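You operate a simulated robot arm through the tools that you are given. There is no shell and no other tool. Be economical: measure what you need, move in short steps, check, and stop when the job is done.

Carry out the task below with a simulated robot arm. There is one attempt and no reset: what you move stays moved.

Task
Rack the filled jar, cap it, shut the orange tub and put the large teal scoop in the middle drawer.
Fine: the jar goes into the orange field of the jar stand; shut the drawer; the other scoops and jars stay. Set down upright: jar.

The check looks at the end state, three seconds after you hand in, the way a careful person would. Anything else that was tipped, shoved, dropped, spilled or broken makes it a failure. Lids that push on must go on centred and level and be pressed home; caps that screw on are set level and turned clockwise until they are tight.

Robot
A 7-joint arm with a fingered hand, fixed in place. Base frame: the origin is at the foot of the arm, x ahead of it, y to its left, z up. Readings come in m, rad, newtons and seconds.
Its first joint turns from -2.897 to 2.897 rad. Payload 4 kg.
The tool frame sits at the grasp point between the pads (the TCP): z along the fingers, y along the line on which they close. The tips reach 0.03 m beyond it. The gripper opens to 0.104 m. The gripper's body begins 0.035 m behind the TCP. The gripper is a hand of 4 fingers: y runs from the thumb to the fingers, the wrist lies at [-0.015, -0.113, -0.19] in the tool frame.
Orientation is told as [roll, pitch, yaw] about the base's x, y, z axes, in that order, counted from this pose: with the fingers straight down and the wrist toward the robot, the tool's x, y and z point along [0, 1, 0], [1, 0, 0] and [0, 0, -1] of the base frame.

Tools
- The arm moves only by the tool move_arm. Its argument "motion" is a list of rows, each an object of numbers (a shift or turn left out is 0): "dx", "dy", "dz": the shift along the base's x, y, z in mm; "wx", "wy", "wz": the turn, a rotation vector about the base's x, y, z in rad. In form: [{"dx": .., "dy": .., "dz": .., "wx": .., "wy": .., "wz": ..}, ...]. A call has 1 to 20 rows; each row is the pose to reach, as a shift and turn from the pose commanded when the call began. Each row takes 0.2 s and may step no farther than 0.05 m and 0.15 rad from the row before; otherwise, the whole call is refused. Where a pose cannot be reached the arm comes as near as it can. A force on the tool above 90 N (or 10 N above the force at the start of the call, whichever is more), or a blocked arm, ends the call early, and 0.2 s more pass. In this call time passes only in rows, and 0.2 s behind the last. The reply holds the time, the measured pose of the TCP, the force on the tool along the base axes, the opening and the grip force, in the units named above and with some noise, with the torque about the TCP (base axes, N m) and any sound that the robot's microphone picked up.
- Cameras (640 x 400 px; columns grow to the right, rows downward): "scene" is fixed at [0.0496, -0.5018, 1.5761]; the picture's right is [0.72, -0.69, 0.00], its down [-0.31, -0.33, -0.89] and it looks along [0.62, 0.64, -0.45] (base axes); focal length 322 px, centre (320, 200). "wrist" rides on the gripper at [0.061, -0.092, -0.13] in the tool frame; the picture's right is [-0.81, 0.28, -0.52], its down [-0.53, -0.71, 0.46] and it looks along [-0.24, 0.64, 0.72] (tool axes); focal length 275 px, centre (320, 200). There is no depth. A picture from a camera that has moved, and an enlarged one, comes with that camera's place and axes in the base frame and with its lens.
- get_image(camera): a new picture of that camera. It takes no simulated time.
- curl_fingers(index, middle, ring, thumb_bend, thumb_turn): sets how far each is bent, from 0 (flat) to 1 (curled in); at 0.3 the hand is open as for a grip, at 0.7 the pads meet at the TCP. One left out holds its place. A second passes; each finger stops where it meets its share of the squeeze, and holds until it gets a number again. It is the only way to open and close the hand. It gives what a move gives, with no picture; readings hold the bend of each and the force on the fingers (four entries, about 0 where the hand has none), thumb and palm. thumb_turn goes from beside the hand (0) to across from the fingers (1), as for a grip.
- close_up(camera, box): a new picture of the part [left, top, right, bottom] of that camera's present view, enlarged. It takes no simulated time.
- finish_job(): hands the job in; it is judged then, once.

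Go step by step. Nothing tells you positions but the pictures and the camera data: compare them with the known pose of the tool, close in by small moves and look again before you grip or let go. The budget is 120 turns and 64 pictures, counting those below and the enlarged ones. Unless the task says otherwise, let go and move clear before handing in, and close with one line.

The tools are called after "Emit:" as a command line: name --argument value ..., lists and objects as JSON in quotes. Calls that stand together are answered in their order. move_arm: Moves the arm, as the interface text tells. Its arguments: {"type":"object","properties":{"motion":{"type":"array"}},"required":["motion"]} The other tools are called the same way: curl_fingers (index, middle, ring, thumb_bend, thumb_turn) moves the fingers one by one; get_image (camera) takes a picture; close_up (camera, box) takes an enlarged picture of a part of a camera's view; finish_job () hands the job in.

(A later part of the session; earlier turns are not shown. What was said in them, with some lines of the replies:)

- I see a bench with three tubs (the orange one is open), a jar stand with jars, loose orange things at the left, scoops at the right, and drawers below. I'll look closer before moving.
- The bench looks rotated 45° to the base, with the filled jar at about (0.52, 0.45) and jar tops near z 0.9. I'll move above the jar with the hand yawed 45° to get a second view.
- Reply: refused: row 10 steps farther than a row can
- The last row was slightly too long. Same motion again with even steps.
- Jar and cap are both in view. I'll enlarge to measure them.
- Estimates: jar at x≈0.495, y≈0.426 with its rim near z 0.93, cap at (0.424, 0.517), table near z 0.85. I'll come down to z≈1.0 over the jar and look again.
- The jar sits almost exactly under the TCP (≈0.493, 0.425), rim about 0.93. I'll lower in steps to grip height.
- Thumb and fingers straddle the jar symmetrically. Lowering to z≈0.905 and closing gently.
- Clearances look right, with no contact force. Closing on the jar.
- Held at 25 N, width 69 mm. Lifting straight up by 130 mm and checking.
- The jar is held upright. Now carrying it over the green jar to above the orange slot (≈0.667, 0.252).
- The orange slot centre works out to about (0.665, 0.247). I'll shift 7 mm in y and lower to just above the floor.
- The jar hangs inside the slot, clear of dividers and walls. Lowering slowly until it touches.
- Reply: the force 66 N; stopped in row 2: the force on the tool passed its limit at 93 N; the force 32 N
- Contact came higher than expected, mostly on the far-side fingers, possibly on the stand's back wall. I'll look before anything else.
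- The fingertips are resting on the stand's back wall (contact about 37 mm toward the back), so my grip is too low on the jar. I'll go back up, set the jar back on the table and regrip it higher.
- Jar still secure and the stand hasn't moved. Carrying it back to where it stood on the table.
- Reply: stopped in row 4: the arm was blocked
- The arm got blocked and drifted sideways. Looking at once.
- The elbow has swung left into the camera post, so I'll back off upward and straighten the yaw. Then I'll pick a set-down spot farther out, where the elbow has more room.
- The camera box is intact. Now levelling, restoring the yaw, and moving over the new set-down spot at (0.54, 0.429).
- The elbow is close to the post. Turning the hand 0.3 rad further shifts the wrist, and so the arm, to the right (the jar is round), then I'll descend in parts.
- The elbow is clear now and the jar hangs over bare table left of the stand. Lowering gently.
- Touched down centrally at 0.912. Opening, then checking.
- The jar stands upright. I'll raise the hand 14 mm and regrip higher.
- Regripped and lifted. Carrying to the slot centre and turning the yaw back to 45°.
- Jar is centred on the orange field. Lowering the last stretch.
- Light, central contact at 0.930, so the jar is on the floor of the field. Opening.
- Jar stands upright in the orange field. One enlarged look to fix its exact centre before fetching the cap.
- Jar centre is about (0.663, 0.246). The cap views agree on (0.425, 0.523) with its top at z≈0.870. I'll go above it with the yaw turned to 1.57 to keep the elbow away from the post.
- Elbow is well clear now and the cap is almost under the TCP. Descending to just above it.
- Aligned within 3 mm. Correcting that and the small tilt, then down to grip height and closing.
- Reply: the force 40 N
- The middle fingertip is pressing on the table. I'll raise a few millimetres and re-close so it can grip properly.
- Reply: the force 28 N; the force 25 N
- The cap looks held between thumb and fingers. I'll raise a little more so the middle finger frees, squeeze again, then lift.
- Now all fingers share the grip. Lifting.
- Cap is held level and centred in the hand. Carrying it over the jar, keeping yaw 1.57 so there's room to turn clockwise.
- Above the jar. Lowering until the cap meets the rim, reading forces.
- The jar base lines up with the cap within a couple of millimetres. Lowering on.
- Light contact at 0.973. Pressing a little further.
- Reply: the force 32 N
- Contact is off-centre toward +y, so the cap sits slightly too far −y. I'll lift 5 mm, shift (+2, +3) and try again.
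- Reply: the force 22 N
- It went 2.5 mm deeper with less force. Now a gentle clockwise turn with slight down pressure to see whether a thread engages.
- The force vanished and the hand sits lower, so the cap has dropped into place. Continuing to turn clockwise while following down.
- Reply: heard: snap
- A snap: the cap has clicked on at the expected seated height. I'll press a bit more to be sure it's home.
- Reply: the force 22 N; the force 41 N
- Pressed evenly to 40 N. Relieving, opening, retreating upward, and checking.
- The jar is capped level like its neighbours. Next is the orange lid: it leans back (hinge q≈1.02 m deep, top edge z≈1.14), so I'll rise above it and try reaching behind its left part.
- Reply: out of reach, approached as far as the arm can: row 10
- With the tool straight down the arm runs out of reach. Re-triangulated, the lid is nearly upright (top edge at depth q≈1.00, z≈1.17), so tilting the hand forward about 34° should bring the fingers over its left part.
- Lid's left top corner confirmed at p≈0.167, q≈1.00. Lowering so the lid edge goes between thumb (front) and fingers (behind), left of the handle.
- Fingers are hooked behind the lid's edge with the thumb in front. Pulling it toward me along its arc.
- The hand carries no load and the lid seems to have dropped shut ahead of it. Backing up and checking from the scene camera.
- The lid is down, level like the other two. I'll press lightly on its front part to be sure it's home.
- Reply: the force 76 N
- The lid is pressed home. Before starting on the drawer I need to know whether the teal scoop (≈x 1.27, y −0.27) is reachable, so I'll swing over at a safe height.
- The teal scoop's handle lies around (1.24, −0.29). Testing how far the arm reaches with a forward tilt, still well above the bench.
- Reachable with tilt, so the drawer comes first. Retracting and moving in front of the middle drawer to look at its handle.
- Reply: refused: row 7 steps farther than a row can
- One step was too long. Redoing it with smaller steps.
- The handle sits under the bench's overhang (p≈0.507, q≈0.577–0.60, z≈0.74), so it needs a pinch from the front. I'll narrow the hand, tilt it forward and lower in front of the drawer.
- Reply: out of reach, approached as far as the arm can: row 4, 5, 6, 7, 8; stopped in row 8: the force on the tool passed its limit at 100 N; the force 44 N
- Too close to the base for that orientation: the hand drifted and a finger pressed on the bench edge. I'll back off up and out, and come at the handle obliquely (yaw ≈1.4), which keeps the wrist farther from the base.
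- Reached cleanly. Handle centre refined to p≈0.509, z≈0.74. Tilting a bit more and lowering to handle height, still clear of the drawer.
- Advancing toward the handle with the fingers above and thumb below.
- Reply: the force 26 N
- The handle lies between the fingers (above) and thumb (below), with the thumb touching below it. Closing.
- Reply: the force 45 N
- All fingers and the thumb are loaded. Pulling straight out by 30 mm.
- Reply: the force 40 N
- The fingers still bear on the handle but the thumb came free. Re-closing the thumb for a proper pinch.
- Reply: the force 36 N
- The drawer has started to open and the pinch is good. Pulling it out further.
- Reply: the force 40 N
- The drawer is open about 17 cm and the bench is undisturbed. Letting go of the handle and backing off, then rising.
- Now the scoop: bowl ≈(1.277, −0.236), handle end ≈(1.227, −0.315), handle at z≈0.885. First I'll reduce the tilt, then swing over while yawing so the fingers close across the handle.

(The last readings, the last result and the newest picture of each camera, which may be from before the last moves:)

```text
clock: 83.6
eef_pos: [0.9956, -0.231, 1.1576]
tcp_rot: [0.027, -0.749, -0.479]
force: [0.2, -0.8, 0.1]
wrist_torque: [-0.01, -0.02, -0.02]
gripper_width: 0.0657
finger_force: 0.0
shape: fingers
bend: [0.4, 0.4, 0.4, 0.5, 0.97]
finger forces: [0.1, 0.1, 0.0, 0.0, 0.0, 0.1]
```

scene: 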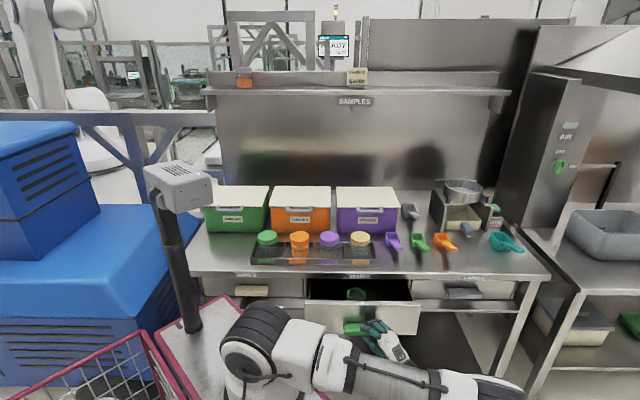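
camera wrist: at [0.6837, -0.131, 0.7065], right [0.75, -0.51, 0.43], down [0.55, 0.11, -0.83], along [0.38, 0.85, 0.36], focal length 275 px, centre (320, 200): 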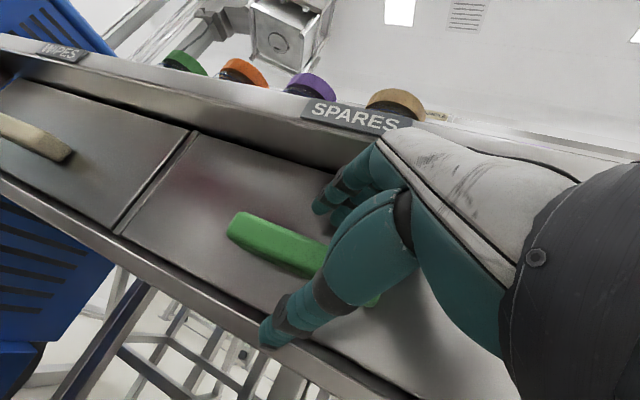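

Orientation reached. Moving toward a point above and short of the handle to test reach there.

Emit:
move_arm --motion '[{"dx": 35, "dy": -8, "dz": -20}, {"dx": 70, "dy": -16, "dz": -45}, {"dx": 105, "dy": -24, "dz": -70}, {"dx": 140, "dy": -31, "dz": -100}, {"dx": 172, "dy": -37, "dz": -130}, {"dx": 204, "dy": -43, "dz": -155}]'

Emit:
get_image --camera "wrist"

```text
clock: 85.0
eef_pos: [1.2013, -0.2736, 1.0033]
tcp_rot: [0.025, -0.752, -0.478]
force: [-0.7, 0.8, -0.1]
wrist_torque: [0.03, 0.06, -0.01]
gripper_width: 0.0655
finger_force: 0.1
shape: fingers
bend: [0.4, 0.4, 0.4, 0.5, 0.97]
finger forces: [0.1, 0.0, 0.0, 0.0, 0.2, 0.0]
```

```text
3 pictures are left
camera wrist: at [1.0871, -0.1497, 1.0373], right [-0.5, -0.67, 0.55], down [-0.42, -0.37, -0.83], along [0.76, -0.65, -0.1], focal length 275 px, centre (320, 200)
```

wrist: 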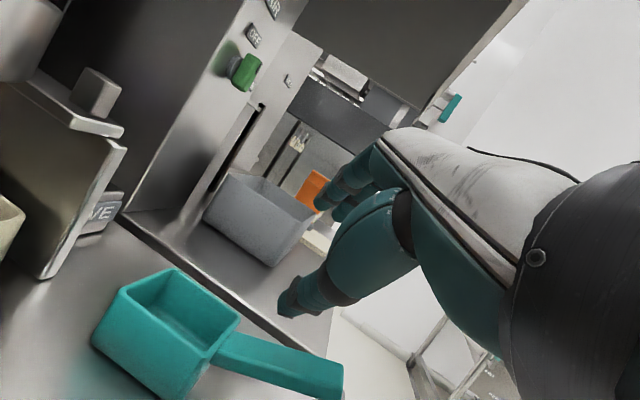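

Reached. From both cameras the handle slopes up, with its middle at about (1.197, −0.296, 0.912). I'll back off along the finger direction, then slide in so the handle passes between thumb and fingers.

Emit:
move_arm --motion '[{"dx": -32, "dy": 5, "dz": -5}, {"dx": -63, "dy": 9, "dz": -20}]'

Emit:
move_arm --motion '[{"dx": 18, "dy": -9, "dz": -22}, {"dx": 36, "dy": -19, "dz": -44}]'

Emit:
get_image --camera "wrist"

```text
clock: 85.6
eef_pos: [1.1379, -0.2627, 0.9809]
tcp_rot: [0.027, -0.747, -0.48]
force: [0.6, 0.2, -0.5]
wrist_torque: [0.04, 0.0, 0.03]
gripper_width: 0.0654
finger_force: 0.2
shape: fingers
bend: [0.4, 0.4, 0.4, 0.5, 0.97]
finger forces: [0.0, 0.1, 0.0, 0.1, 0.1, 0.1]
```

```text
clock: 86.2
eef_pos: [1.1727, -0.2821, 0.9348]
tcp_rot: [0.026, -0.748, -0.479]
force: [-0.4, 0.5, 0.6]
wrist_torque: [0.02, 0.03, 0.01]
gripper_width: 0.0655
finger_force: 0.0
shape: fingers
bend: [0.4, 0.4, 0.4, 0.5, 0.97]
finger forces: [0.1, 0.0, 0.0, 0.1, 0.1, 0.1]
```

```text
2 pictures are left
camera wrist: at [1.0613, -0.1576, 0.9692], right [-0.5, -0.67, 0.55], down [-0.42, -0.37, -0.83], along [0.76, -0.65, -0.1], focal length 275 px, centre (320, 200)
```

wrist: 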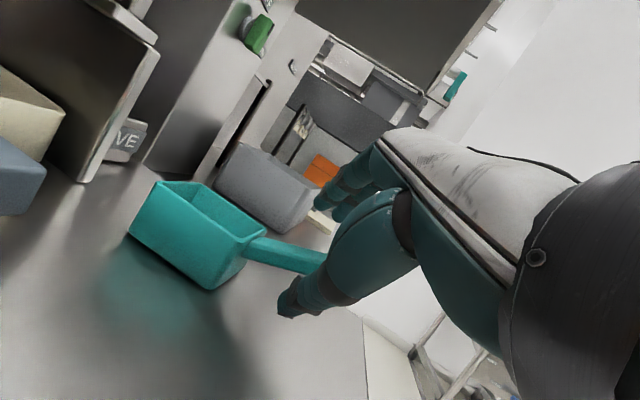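

The handle runs neatly between the fingertips and thumb tip. Advancing 25 mm along the fingers and closing.

Emit:
move_arm --motion '[{"dx": 8, "dy": -4, "dz": -9}, {"dx": 15, "dy": -8, "dz": -18}]'

Emit:
curl_fingers --index 0.8 --middle 0.8 --ring 0.8 --thumb_bend 0.75

```text
clock: 86.8
eef_pos: [1.1874, -0.2906, 0.9161]
tcp_rot: [0.026, -0.748, -0.48]
force: [0.5, 0.0, 0.7]
wrist_torque: [0.03, -0.01, 0.02]
gripper_width: 0.0654
finger_force: 0.1
shape: fingers
bend: [0.4, 0.4, 0.4, 0.5, 0.97]
finger forces: [0.0, 0.0, 0.0, 0.0, 0.0, 0.0]
```

```text
clock: 87.8
eef_pos: [1.1877, -0.291, 0.9176]
tcp_rot: [0.027, -0.747, -0.481]
force: [0.5, 0.2, -0.5]
wrist_torque: [-0.04, -0.09, 0.0]
gripper_width: 0.0002
finger_force: 1.4
shape: fingers
bend: [0.75, 0.8, 0.8, 0.73, 0.97]
finger forces: [1.6, 0.0, 0.0, 0.0, 2.1, 0.1]
```

The fingers closed without a firm grip. I need to see where the handle lies.

Emit:
close_up --camera "wrist" --box '[160, 130, 420, 340]'

```text
1.90 times, centred on (290, 235) of wrist
camera zoom: at [1.0743, -0.1667, 0.9512], right [-0.5, -0.67, 0.55], down [-0.42, -0.37, -0.83], along [0.76, -0.65, -0.1], focal length 524 px, centre (377, 133)
```

zoom: 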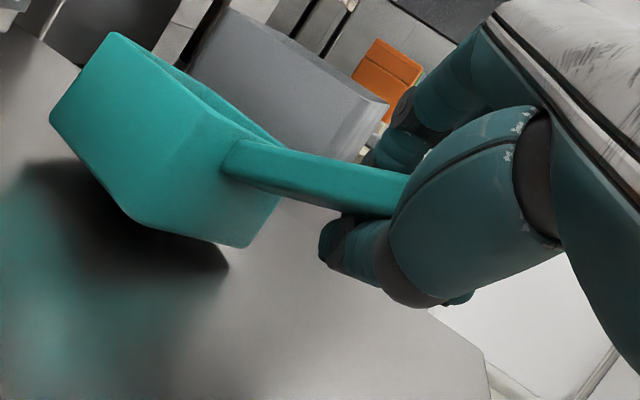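

The handle is inside the loop, nearer the palm than the pads — I went in too far. Opening, backing out 24 mm along the fingers, and closing again.

Emit:
curl_fingers --index 0.4 --middle 0.4 --ring 0.4 --thumb_bend 0.5

Emit:
move_arm --motion '[{"dx": -7, "dy": 4, "dz": 9}, {"dx": -14, "dy": 7, "dz": 17}]'

Emit:
curl_fingers --index 0.75 --middle 0.75 --ring 0.75 --thumb_bend 0.75

```text
clock: 88.8
eef_pos: [1.1864, -0.291, 0.9166]
tcp_rot: [0.026, -0.749, -0.48]
force: [0.1, 0.2, 0.5]
wrist_torque: [-0.01, 0.0, -0.02]
gripper_width: 0.0646
finger_force: 0.1
shape: fingers
bend: [0.4, 0.4, 0.4, 0.5, 0.97]
finger forces: [0.0, 0.0, 0.1, 0.0, 0.0, 0.0]
```

```text
clock: 89.4
eef_pos: [1.1723, -0.2834, 0.9338]
tcp_rot: [0.024, -0.747, -0.478]
force: [-0.6, -0.3, 0.1]
wrist_torque: [0.01, 0.01, -0.04]
gripper_width: 0.0646
finger_force: 0.1
shape: fingers
bend: [0.4, 0.4, 0.4, 0.5, 0.97]
finger forces: [0.0, 0.0, 0.0, 0.1, 0.0, 0.1]
```

```text
clock: 90.4
eef_pos: [1.1736, -0.2843, 0.9336]
tcp_rot: [0.025, -0.747, -0.479]
force: [0.5, -0.3, 0.2]
wrist_torque: [0.0, -0.1, 0.0]
gripper_width: 0.0093
finger_force: 12.5
shape: fingers
bend: [0.72, 0.73, 0.75, 0.71, 0.96]
finger forces: [9.8, 5.1, 0.0, 0.1, 10.3, 0.0]
```

Now there's a real grip (index, middle, thumb). Squeezing a bit more, then a small lift.

Emit:
curl_fingers --index 0.9 --middle 0.9 --ring 0.9 --thumb_bend 0.9

Emit:
move_arm --motion '[{"dz": 10}, {"dz": 30}, {"dz": 60}]'

```text
clock: 91.4
eef_pos: [1.1733, -0.2834, 0.9339]
tcp_rot: [0.026, -0.749, -0.478]
force: [-0.3, -0.1, 0.4]
wrist_torque: [-0.02, -0.14, -0.02]
gripper_width: 0.0078
finger_force: 24.2
shape: fingers
bend: [0.74, 0.89, 0.9, 0.79, 0.9]
finger forces: [20.9, 4.5, 0.0, 0.0, 23.6, 0.0]
```

```text
clock: 92.2
eef_pos: [1.1713, -0.283, 0.9945]
tcp_rot: [0.026, -0.747, -0.481]
force: [0.2, -0.2, -0.8]
wrist_torque: [0.0, 0.07, -0.01]
gripper_width: 0.0074
finger_force: 23.7
shape: fingers
bend: [0.74, 0.9, 0.9, 0.79, 0.9]
finger forces: [19.3, 3.9, 0.0, 0.1, 24.0, 0.0]
```

The load cell shows about 1 N of weight and the grip holds at 24 N, so the scoop is up. Retreating with it upward and toward me while reducing the tilt.

Emit:
move_arm --motion '[{"dx": -15, "dy": 4, "dz": 35}, {"dx": -35, "dy": 8, "dz": 70}, {"dx": -55, "dy": 12, "dz": 100, "wx": 0.04, "wy": 0.08}, {"dx": -75, "dy": 16, "dz": 130, "wx": 0.09, "wy": 0.17}, {"dx": -90, "dy": 18, "dz": 150, "wx": 0.14, "wy": 0.26}, {"dx": -100, "dy": 20, "dz": 155, "wx": 0.184, "wy": 0.355}]'

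Emit:
move_arm --motion '[{"dx": -32, "dy": 22, "wz": 0.1265}, {"dx": -64, "dy": 44, "wz": 0.253}, {"dx": -97, "dy": 66, "wz": 0.38}, {"dx": -129, "dy": 88, "wz": 0.506}, {"dx": -161, "dy": 110, "wz": 0.633}, {"dx": -193, "dy": 132, "wz": 0.76}, {"dx": -225, "dy": 154, "wz": 0.886}, {"dx": -258, "dy": 177, "wz": 1.012}, {"dx": -290, "dy": 199, "wz": 1.14}, {"dx": -322, "dy": 221, "wz": 1.265}]'

```text
clock: 93.6
eef_pos: [1.0736, -0.2647, 1.148]
tcp_rot: [0.023, -0.349, -0.48]
force: [0.1, -0.8, -1.6]
wrist_torque: [0.0, 0.08, 0.02]
gripper_width: 0.0078
finger_force: 23.7
shape: fingers
bend: [0.74, 0.9, 0.9, 0.79, 0.9]
finger forces: [19.7, 3.7, 0.0, 0.0, 23.9, 0.0]
```

```text
clock: 95.8
eef_pos: [0.7542, -0.044, 1.1506]
tcp_rot: [0.025, -0.349, 0.787]
force: [0.0, -0.2, -1.5]
wrist_torque: [-0.09, -0.01, 0.01]
gripper_width: 0.0071
finger_force: 23.4
shape: fingers
bend: [0.74, 0.9, 0.9, 0.79, 0.9]
finger forces: [19.6, 3.2, 0.0, 0.0, 23.4, 0.1]
```

The scoop stays held, but the torque suggests it has swung in the grip. I'll spend my last picture here, over the drawer.

Emit:
get_image --camera "wrist"

```text
0 pictures are left
camera wrist: at [0.6201, -0.0951, 1.2437], right [0.65, -0.52, 0.56], down [0.01, -0.73, -0.68], along [0.76, 0.45, -0.47], focal length 275 px, centre (320, 200)
```

wrist: 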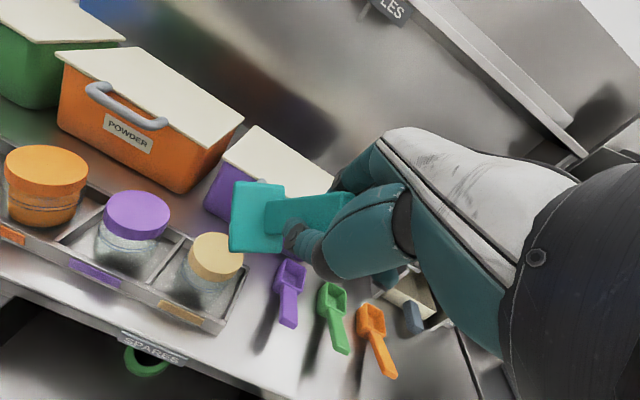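

No pictures remain. The bowl hangs left-forward of the hand, about 5 cm below the TCP. I'll yaw +0.91 so the scoop lies along the drawer's width, then lower in stages by force reading.

Emit:
move_arm --motion '[{"wz": 0.13}, {"wz": 0.26}, {"wz": 0.39}, {"wz": 0.52}, {"wz": 0.65}, {"wz": 0.78}, {"wz": 0.91}, {"wz": 0.91, "dz": -45}, {"wz": 0.91, "dz": -90}, {"wz": 0.91, "dz": -135}, {"wz": 0.91, "dz": -180}, {"wz": 0.91, "dz": -220}]'

```text
clock: 98.4
eef_pos: [0.7466, -0.0426, 0.9293]
tcp_rot: [0.026, -0.35, 1.696]
force: [-0.4, -0.3, -0.7]
wrist_torque: [-0.04, -0.02, 0.03]
gripper_width: 0.0072
finger_force: 23.3
shape: fingers
bend: [0.74, 0.9, 0.9, 0.8, 0.9]
finger forces: [20.5, 2.8, 0.1, 0.0, 23.7, 0.1]
```

Emit:
move_arm --motion '[{"dx": 2, "dy": 3, "dz": -25}, {"dx": 3, "dy": 4, "dz": -50}, {"dx": 3, "dy": 4, "dz": -75}]'

```text
clock: 99.2
eef_pos: [0.7508, -0.0377, 0.8548]
tcp_rot: [0.026, -0.349, 1.695]
force: [-0.8, 0.5, -0.6]
wrist_torque: [-0.03, -0.07, 0.03]
gripper_width: 0.0073
finger_force: 23.7
shape: fingers
bend: [0.74, 0.9, 0.9, 0.8, 0.9]
finger forces: [20.4, 2.9, 0.1, 0.1, 23.8, 0.0]
```

No contact. Lowering further in small steps.

Emit:
move_arm --motion '[{"dz": -12}, {"dz": -24}, {"dz": -36}]'

```text
clock: 100.0
eef_pos: [0.7504, -0.0397, 0.8185]
tcp_rot: [0.025, -0.348, 1.695]
force: [0.6, -0.2, 4.9]
wrist_torque: [0.32, 0.27, -0.02]
gripper_width: 0.0079
finger_force: 25.8
shape: fingers
bend: [0.74, 0.89, 0.9, 0.81, 0.9]
finger forces: [20.7, 7.0, 0.0, 0.2, 24.7, 0.0]
```

The bowl has touched the drawer floor (contact 7–8 cm to the left, mid-opening). Opening the fingers moderately to release.

Emit:
curl_fingers --index 0.55 --middle 0.55 --ring 0.55 --thumb_bend 0.55

Emit:
move_arm --motion '[{"dz": 10}, {"dz": 25}]'

```text
clock: 101.0
eef_pos: [0.7516, -0.04, 0.819]
tcp_rot: [0.026, -0.349, 1.695]
force: [-11.1, -18.1, -6.6]
wrist_torque: [0.28, -0.12, -0.14]
gripper_width: 0.0388
finger_force: 11.0
shape: fingers
bend: [0.55, 0.55, 0.68, 0.55, 0.97]
finger forces: [0.1, 0.1, 20.9, 0.0, 0.3, 0.0]
```

```text
clock: 101.6
eef_pos: [0.754, -0.0398, 0.8438]
tcp_rot: [0.028, -0.348, 1.696]
force: [-16.0, -12.1, -4.8]
wrist_torque: [0.04, -0.1, 0.22]
gripper_width: 0.0388
finger_force: 9.7
shape: fingers
bend: [0.55, 0.55, 0.67, 0.55, 0.97]
finger forces: [0.0, 0.0, 19.0, 0.0, 0.1, 0.0]
```

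The ring finger's back is pressing against the bench edge. Curling it back a little, shifting 8 mm toward me, and rising.

Emit:
curl_fingers --ring 0.7

Emit:
move_arm --motion '[{"dx": -4, "dy": -4, "dz": 4}, {"dx": -6, "dy": -6, "dz": 20}, {"dx": -6, "dy": -6, "dz": 50}]'

```text
clock: 102.6
eef_pos: [0.7525, -0.0404, 0.8431]
tcp_rot: [0.025, -0.349, 1.694]
force: [-5.1, -3.1, 2.8]
wrist_torque: [0.14, -0.19, 0.11]
gripper_width: 0.0388
finger_force: 3.0
shape: fingers
bend: [0.55, 0.55, 0.7, 0.55, 0.97]
finger forces: [0.1, 0.0, 6.7, 0.0, 0.2, 0.1]
```

```text
clock: 103.4
eef_pos: [0.7482, -0.0466, 0.8936]
tcp_rot: [0.028, -0.348, 1.697]
force: [-0.1, -0.5, -0.1]
wrist_torque: [0.01, -0.01, -0.01]
gripper_width: 0.0388
finger_force: 0.0
shape: fingers
bend: [0.55, 0.55, 0.7, 0.55, 0.97]
finger forces: [0.0, 0.1, 0.0, 0.0, 0.0, 0.0]
```

Released: no load and no contact. Now to shut the drawer I rise, return to the front pose used before, and make a fist.

Emit:
move_arm --motion '[{"dz": 45}, {"dz": 90}, {"dz": 135}, {"dz": 180}, {"dz": 225, "wz": -0.05}, {"dx": -20, "dy": -24, "dz": 230, "wz": -0.1}, {"dx": -45, "dy": -55, "dz": 230, "wz": -0.15}, {"dx": -70, "dy": -85, "dz": 230, "wz": -0.2}, {"dx": -95, "dy": -112, "dz": 230, "wz": -0.25}, {"dx": -113, "dy": -133, "dz": 230, "wz": -0.295}]'

Emit:
curl_fingers --index 0.85 --middle 0.85 --ring 0.85 --thumb_bend 0.8

Emit:
move_arm --motion '[{"wx": 0.124, "wy": -0.021}, {"wx": 0.248, "wy": -0.043}, {"wx": 0.372, "wy": -0.064}, {"wx": 0.495, "wy": -0.086}, {"wx": 0.619, "wy": -0.107}, {"wx": 0.743, "wy": -0.129}, {"wx": 0.867, "wy": -0.15}, {"dz": -48, "wx": 0.867, "wy": -0.15}, {"dz": -96, "wx": 0.867, "wy": -0.15}, {"dz": -144, "wx": 0.867, "wy": -0.15}, {"dz": -192, "wx": 0.867, "wy": -0.15}, {"dz": -240, "wx": 0.867, "wy": -0.15}, {"dz": -288, "wx": 0.867, "wy": -0.15}, {"dz": -336, "wx": 0.867, "wy": -0.15}, {"dz": -376, "wx": 0.867, "wy": -0.15}]'

```text
clock: 105.6
eef_pos: [0.6353, -0.1787, 1.1205]
tcp_rot: [0.025, -0.349, 1.402]
force: [0.9, 0.3, 0.5]
wrist_torque: [-0.02, 0.01, 0.03]
gripper_width: 0.0389
finger_force: 0.1
shape: fingers
bend: [0.55, 0.55, 0.7, 0.55, 0.97]
finger forces: [0.0, 0.0, 0.0, 0.1, 0.0, 0.0]
```

```text
clock: 106.6
eef_pos: [0.6363, -0.1786, 1.1203]
tcp_rot: [0.024, -0.35, 1.401]
force: [-0.7, 0.0, -0.3]
wrist_torque: [0.0, 0.02, 0.0]
gripper_width: 0.0
finger_force: 0.0
shape: fingers
bend: [0.74, 0.85, 0.85, 0.74, 0.97]
finger forces: [0.0, 0.1, 0.0, 0.0, 0.0, 0.1]
```

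```text
clock: 109.8
eef_pos: [0.6311, -0.1773, 0.7471]
tcp_rot: [0.022, -1.229, 1.403]
force: [0.6, 0.2, 0.0]
wrist_torque: [0.04, -0.02, 0.03]
gripper_width: 0.0
finger_force: 0.0
shape: fingers
bend: [0.74, 0.85, 0.85, 0.74, 0.97]
finger forces: [0.0, 0.1, 0.0, 0.1, 0.1, 0.0]
```

In front of the drawer. Pushing it in along its travel in stages.

Emit:
move_arm --motion '[{"dx": -14, "dy": 14}, {"dx": -1, "dy": 41}, {"dx": 20, "dy": 62}, {"dx": 41, "dy": 83}]'

Emit:
move_arm --motion '[{"dx": 20, "dy": 20}, {"dx": 40, "dy": 40}, {"dx": 60, "dy": 60}]'

```text
clock: 110.8
eef_pos: [0.6728, -0.0956, 0.745]
tcp_rot: [0.025, -1.228, 1.401]
force: [-0.1, 0.2, 0.5]
wrist_torque: [-0.01, -0.03, 0.01]
gripper_width: 0.0
finger_force: 0.1
shape: fingers
bend: [0.75, 0.85, 0.85, 0.74, 0.97]
finger forces: [0.0, 0.1, 0.1, 0.0, 0.0, 0.1]
```

```text
clock: 111.6
eef_pos: [0.7349, -0.0368, 0.7466]
tcp_rot: [0.025, -1.229, 1.399]
force: [0.6, 0.2, 0.2]
wrist_torque: [0.02, -0.03, -0.02]
gripper_width: 0.0
finger_force: 0.1
shape: fingers
bend: [0.75, 0.85, 0.85, 0.74, 0.97]
finger forces: [0.0, 0.0, 0.1, 0.0, 0.0, 0.0]
```

No resistance yet; the drawer slides easily. Continuing until it stops.

Emit:
move_arm --motion '[{"dx": 14, "dy": 14}, {"dx": 28, "dy": 28}]'

Emit:
move_arm --motion '[{"dx": 7, "dy": 7}, {"dx": 14, "dy": 14}]'

```text
clock: 112.2
eef_pos: [0.7643, -0.009, 0.7457]
tcp_rot: [0.025, -1.23, 1.4]
force: [0.4, -0.1, 0.0]
wrist_torque: [0.03, 0.01, 0.02]
gripper_width: 0.0
finger_force: 0.0
shape: fingers
bend: [0.76, 0.85, 0.85, 0.74, 0.97]
finger forces: [0.0, 0.1, 0.1, 0.0, 0.1, 0.1]
```

```text
clock: 112.8
eef_pos: [0.7775, 0.0044, 0.7477]
tcp_rot: [0.02, -1.23, 1.406]
force: [-24.5, -25.1, 4.0]
wrist_torque: [-0.07, 0.02, 0.12]
gripper_width: 0.0
finger_force: 27.7
shape: fingers
bend: [0.78, 0.85, 0.86, 0.75, 0.94]
finger forces: [21.8, 0.1, 12.9, 0.0, 22.0, 0.0]
```

It stops at the position matching the closed drawer, with a straight push-back of 35 N. One firmer push to make sure.

Emit:
move_arm --motion '[{"dx": 4, "dy": 4}, {"dx": 8, "dy": 8}]'

```text
clock: 113.4
eef_pos: [0.7841, 0.0088, 0.7496]
tcp_rot: [0.013, -1.232, 1.415]
force: [-43.6, -58.9, 3.4]
wrist_torque: [-0.32, -0.09, 0.26]
gripper_width: 0.0178
finger_force: 40.7
shape: fingers
bend: [0.85, 0.88, 0.87, 0.77, 0.88]
finger forces: [0.0, 35.2, 15.2, 0.0, 29.9, 0.0]
stopped in row 2: the force on the tool passed its limit at 93 N (the readings are from after the stop); the commanded pose is now the measured one
```

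Firm stop, so the drawer is shut. Backing straight off and moving clear.

Emit:
move_arm --motion '[{"dx": -15, "dy": -20}, {"dx": -35, "dy": -50}, {"dx": -55, "dy": -85}, {"dx": -75, "dy": -120}, {"dx": -95, "dy": -150}, {"dx": -120, "dy": -180}, {"dx": -120, "dy": -180, "dz": 48}, {"dx": -120, "dy": -180, "dz": 96}, {"dx": -120, "dy": -180, "dz": 144}, {"dx": -120, "dy": -180, "dz": 192}, {"dx": -120, "dy": -180, "dz": 240}, {"dx": -120, "dy": -180, "dz": 288}]'

```text
clock: 116.0
eef_pos: [0.664, -0.1679, 1.0396]
tcp_rot: [0.021, -1.232, 1.407]
force: [-0.7, 0.8, -0.3]
wrist_torque: [0.02, 0.03, -0.02]
gripper_width: 0.0167
finger_force: 0.0
shape: fingers
bend: [0.85, 0.85, 0.85, 0.78, 0.9]
finger forces: [0.1, 0.0, 0.0, 0.0, 0.0, 0.0]
```

The hand is clear and unloaded. The jar is racked and capped, the orange tub is shut, and the scoop is in the closed middle drawer, so I'm handing in.

Emit:
finish_job

```text
The job is handed in.
```

I've handed the job in. The last pictures show the filled jar upright and capped in the orange field and the orange tub shut. I had no pictures left for the last step, so the teal scoop being in the shut middle drawer rests on force and position readings only.
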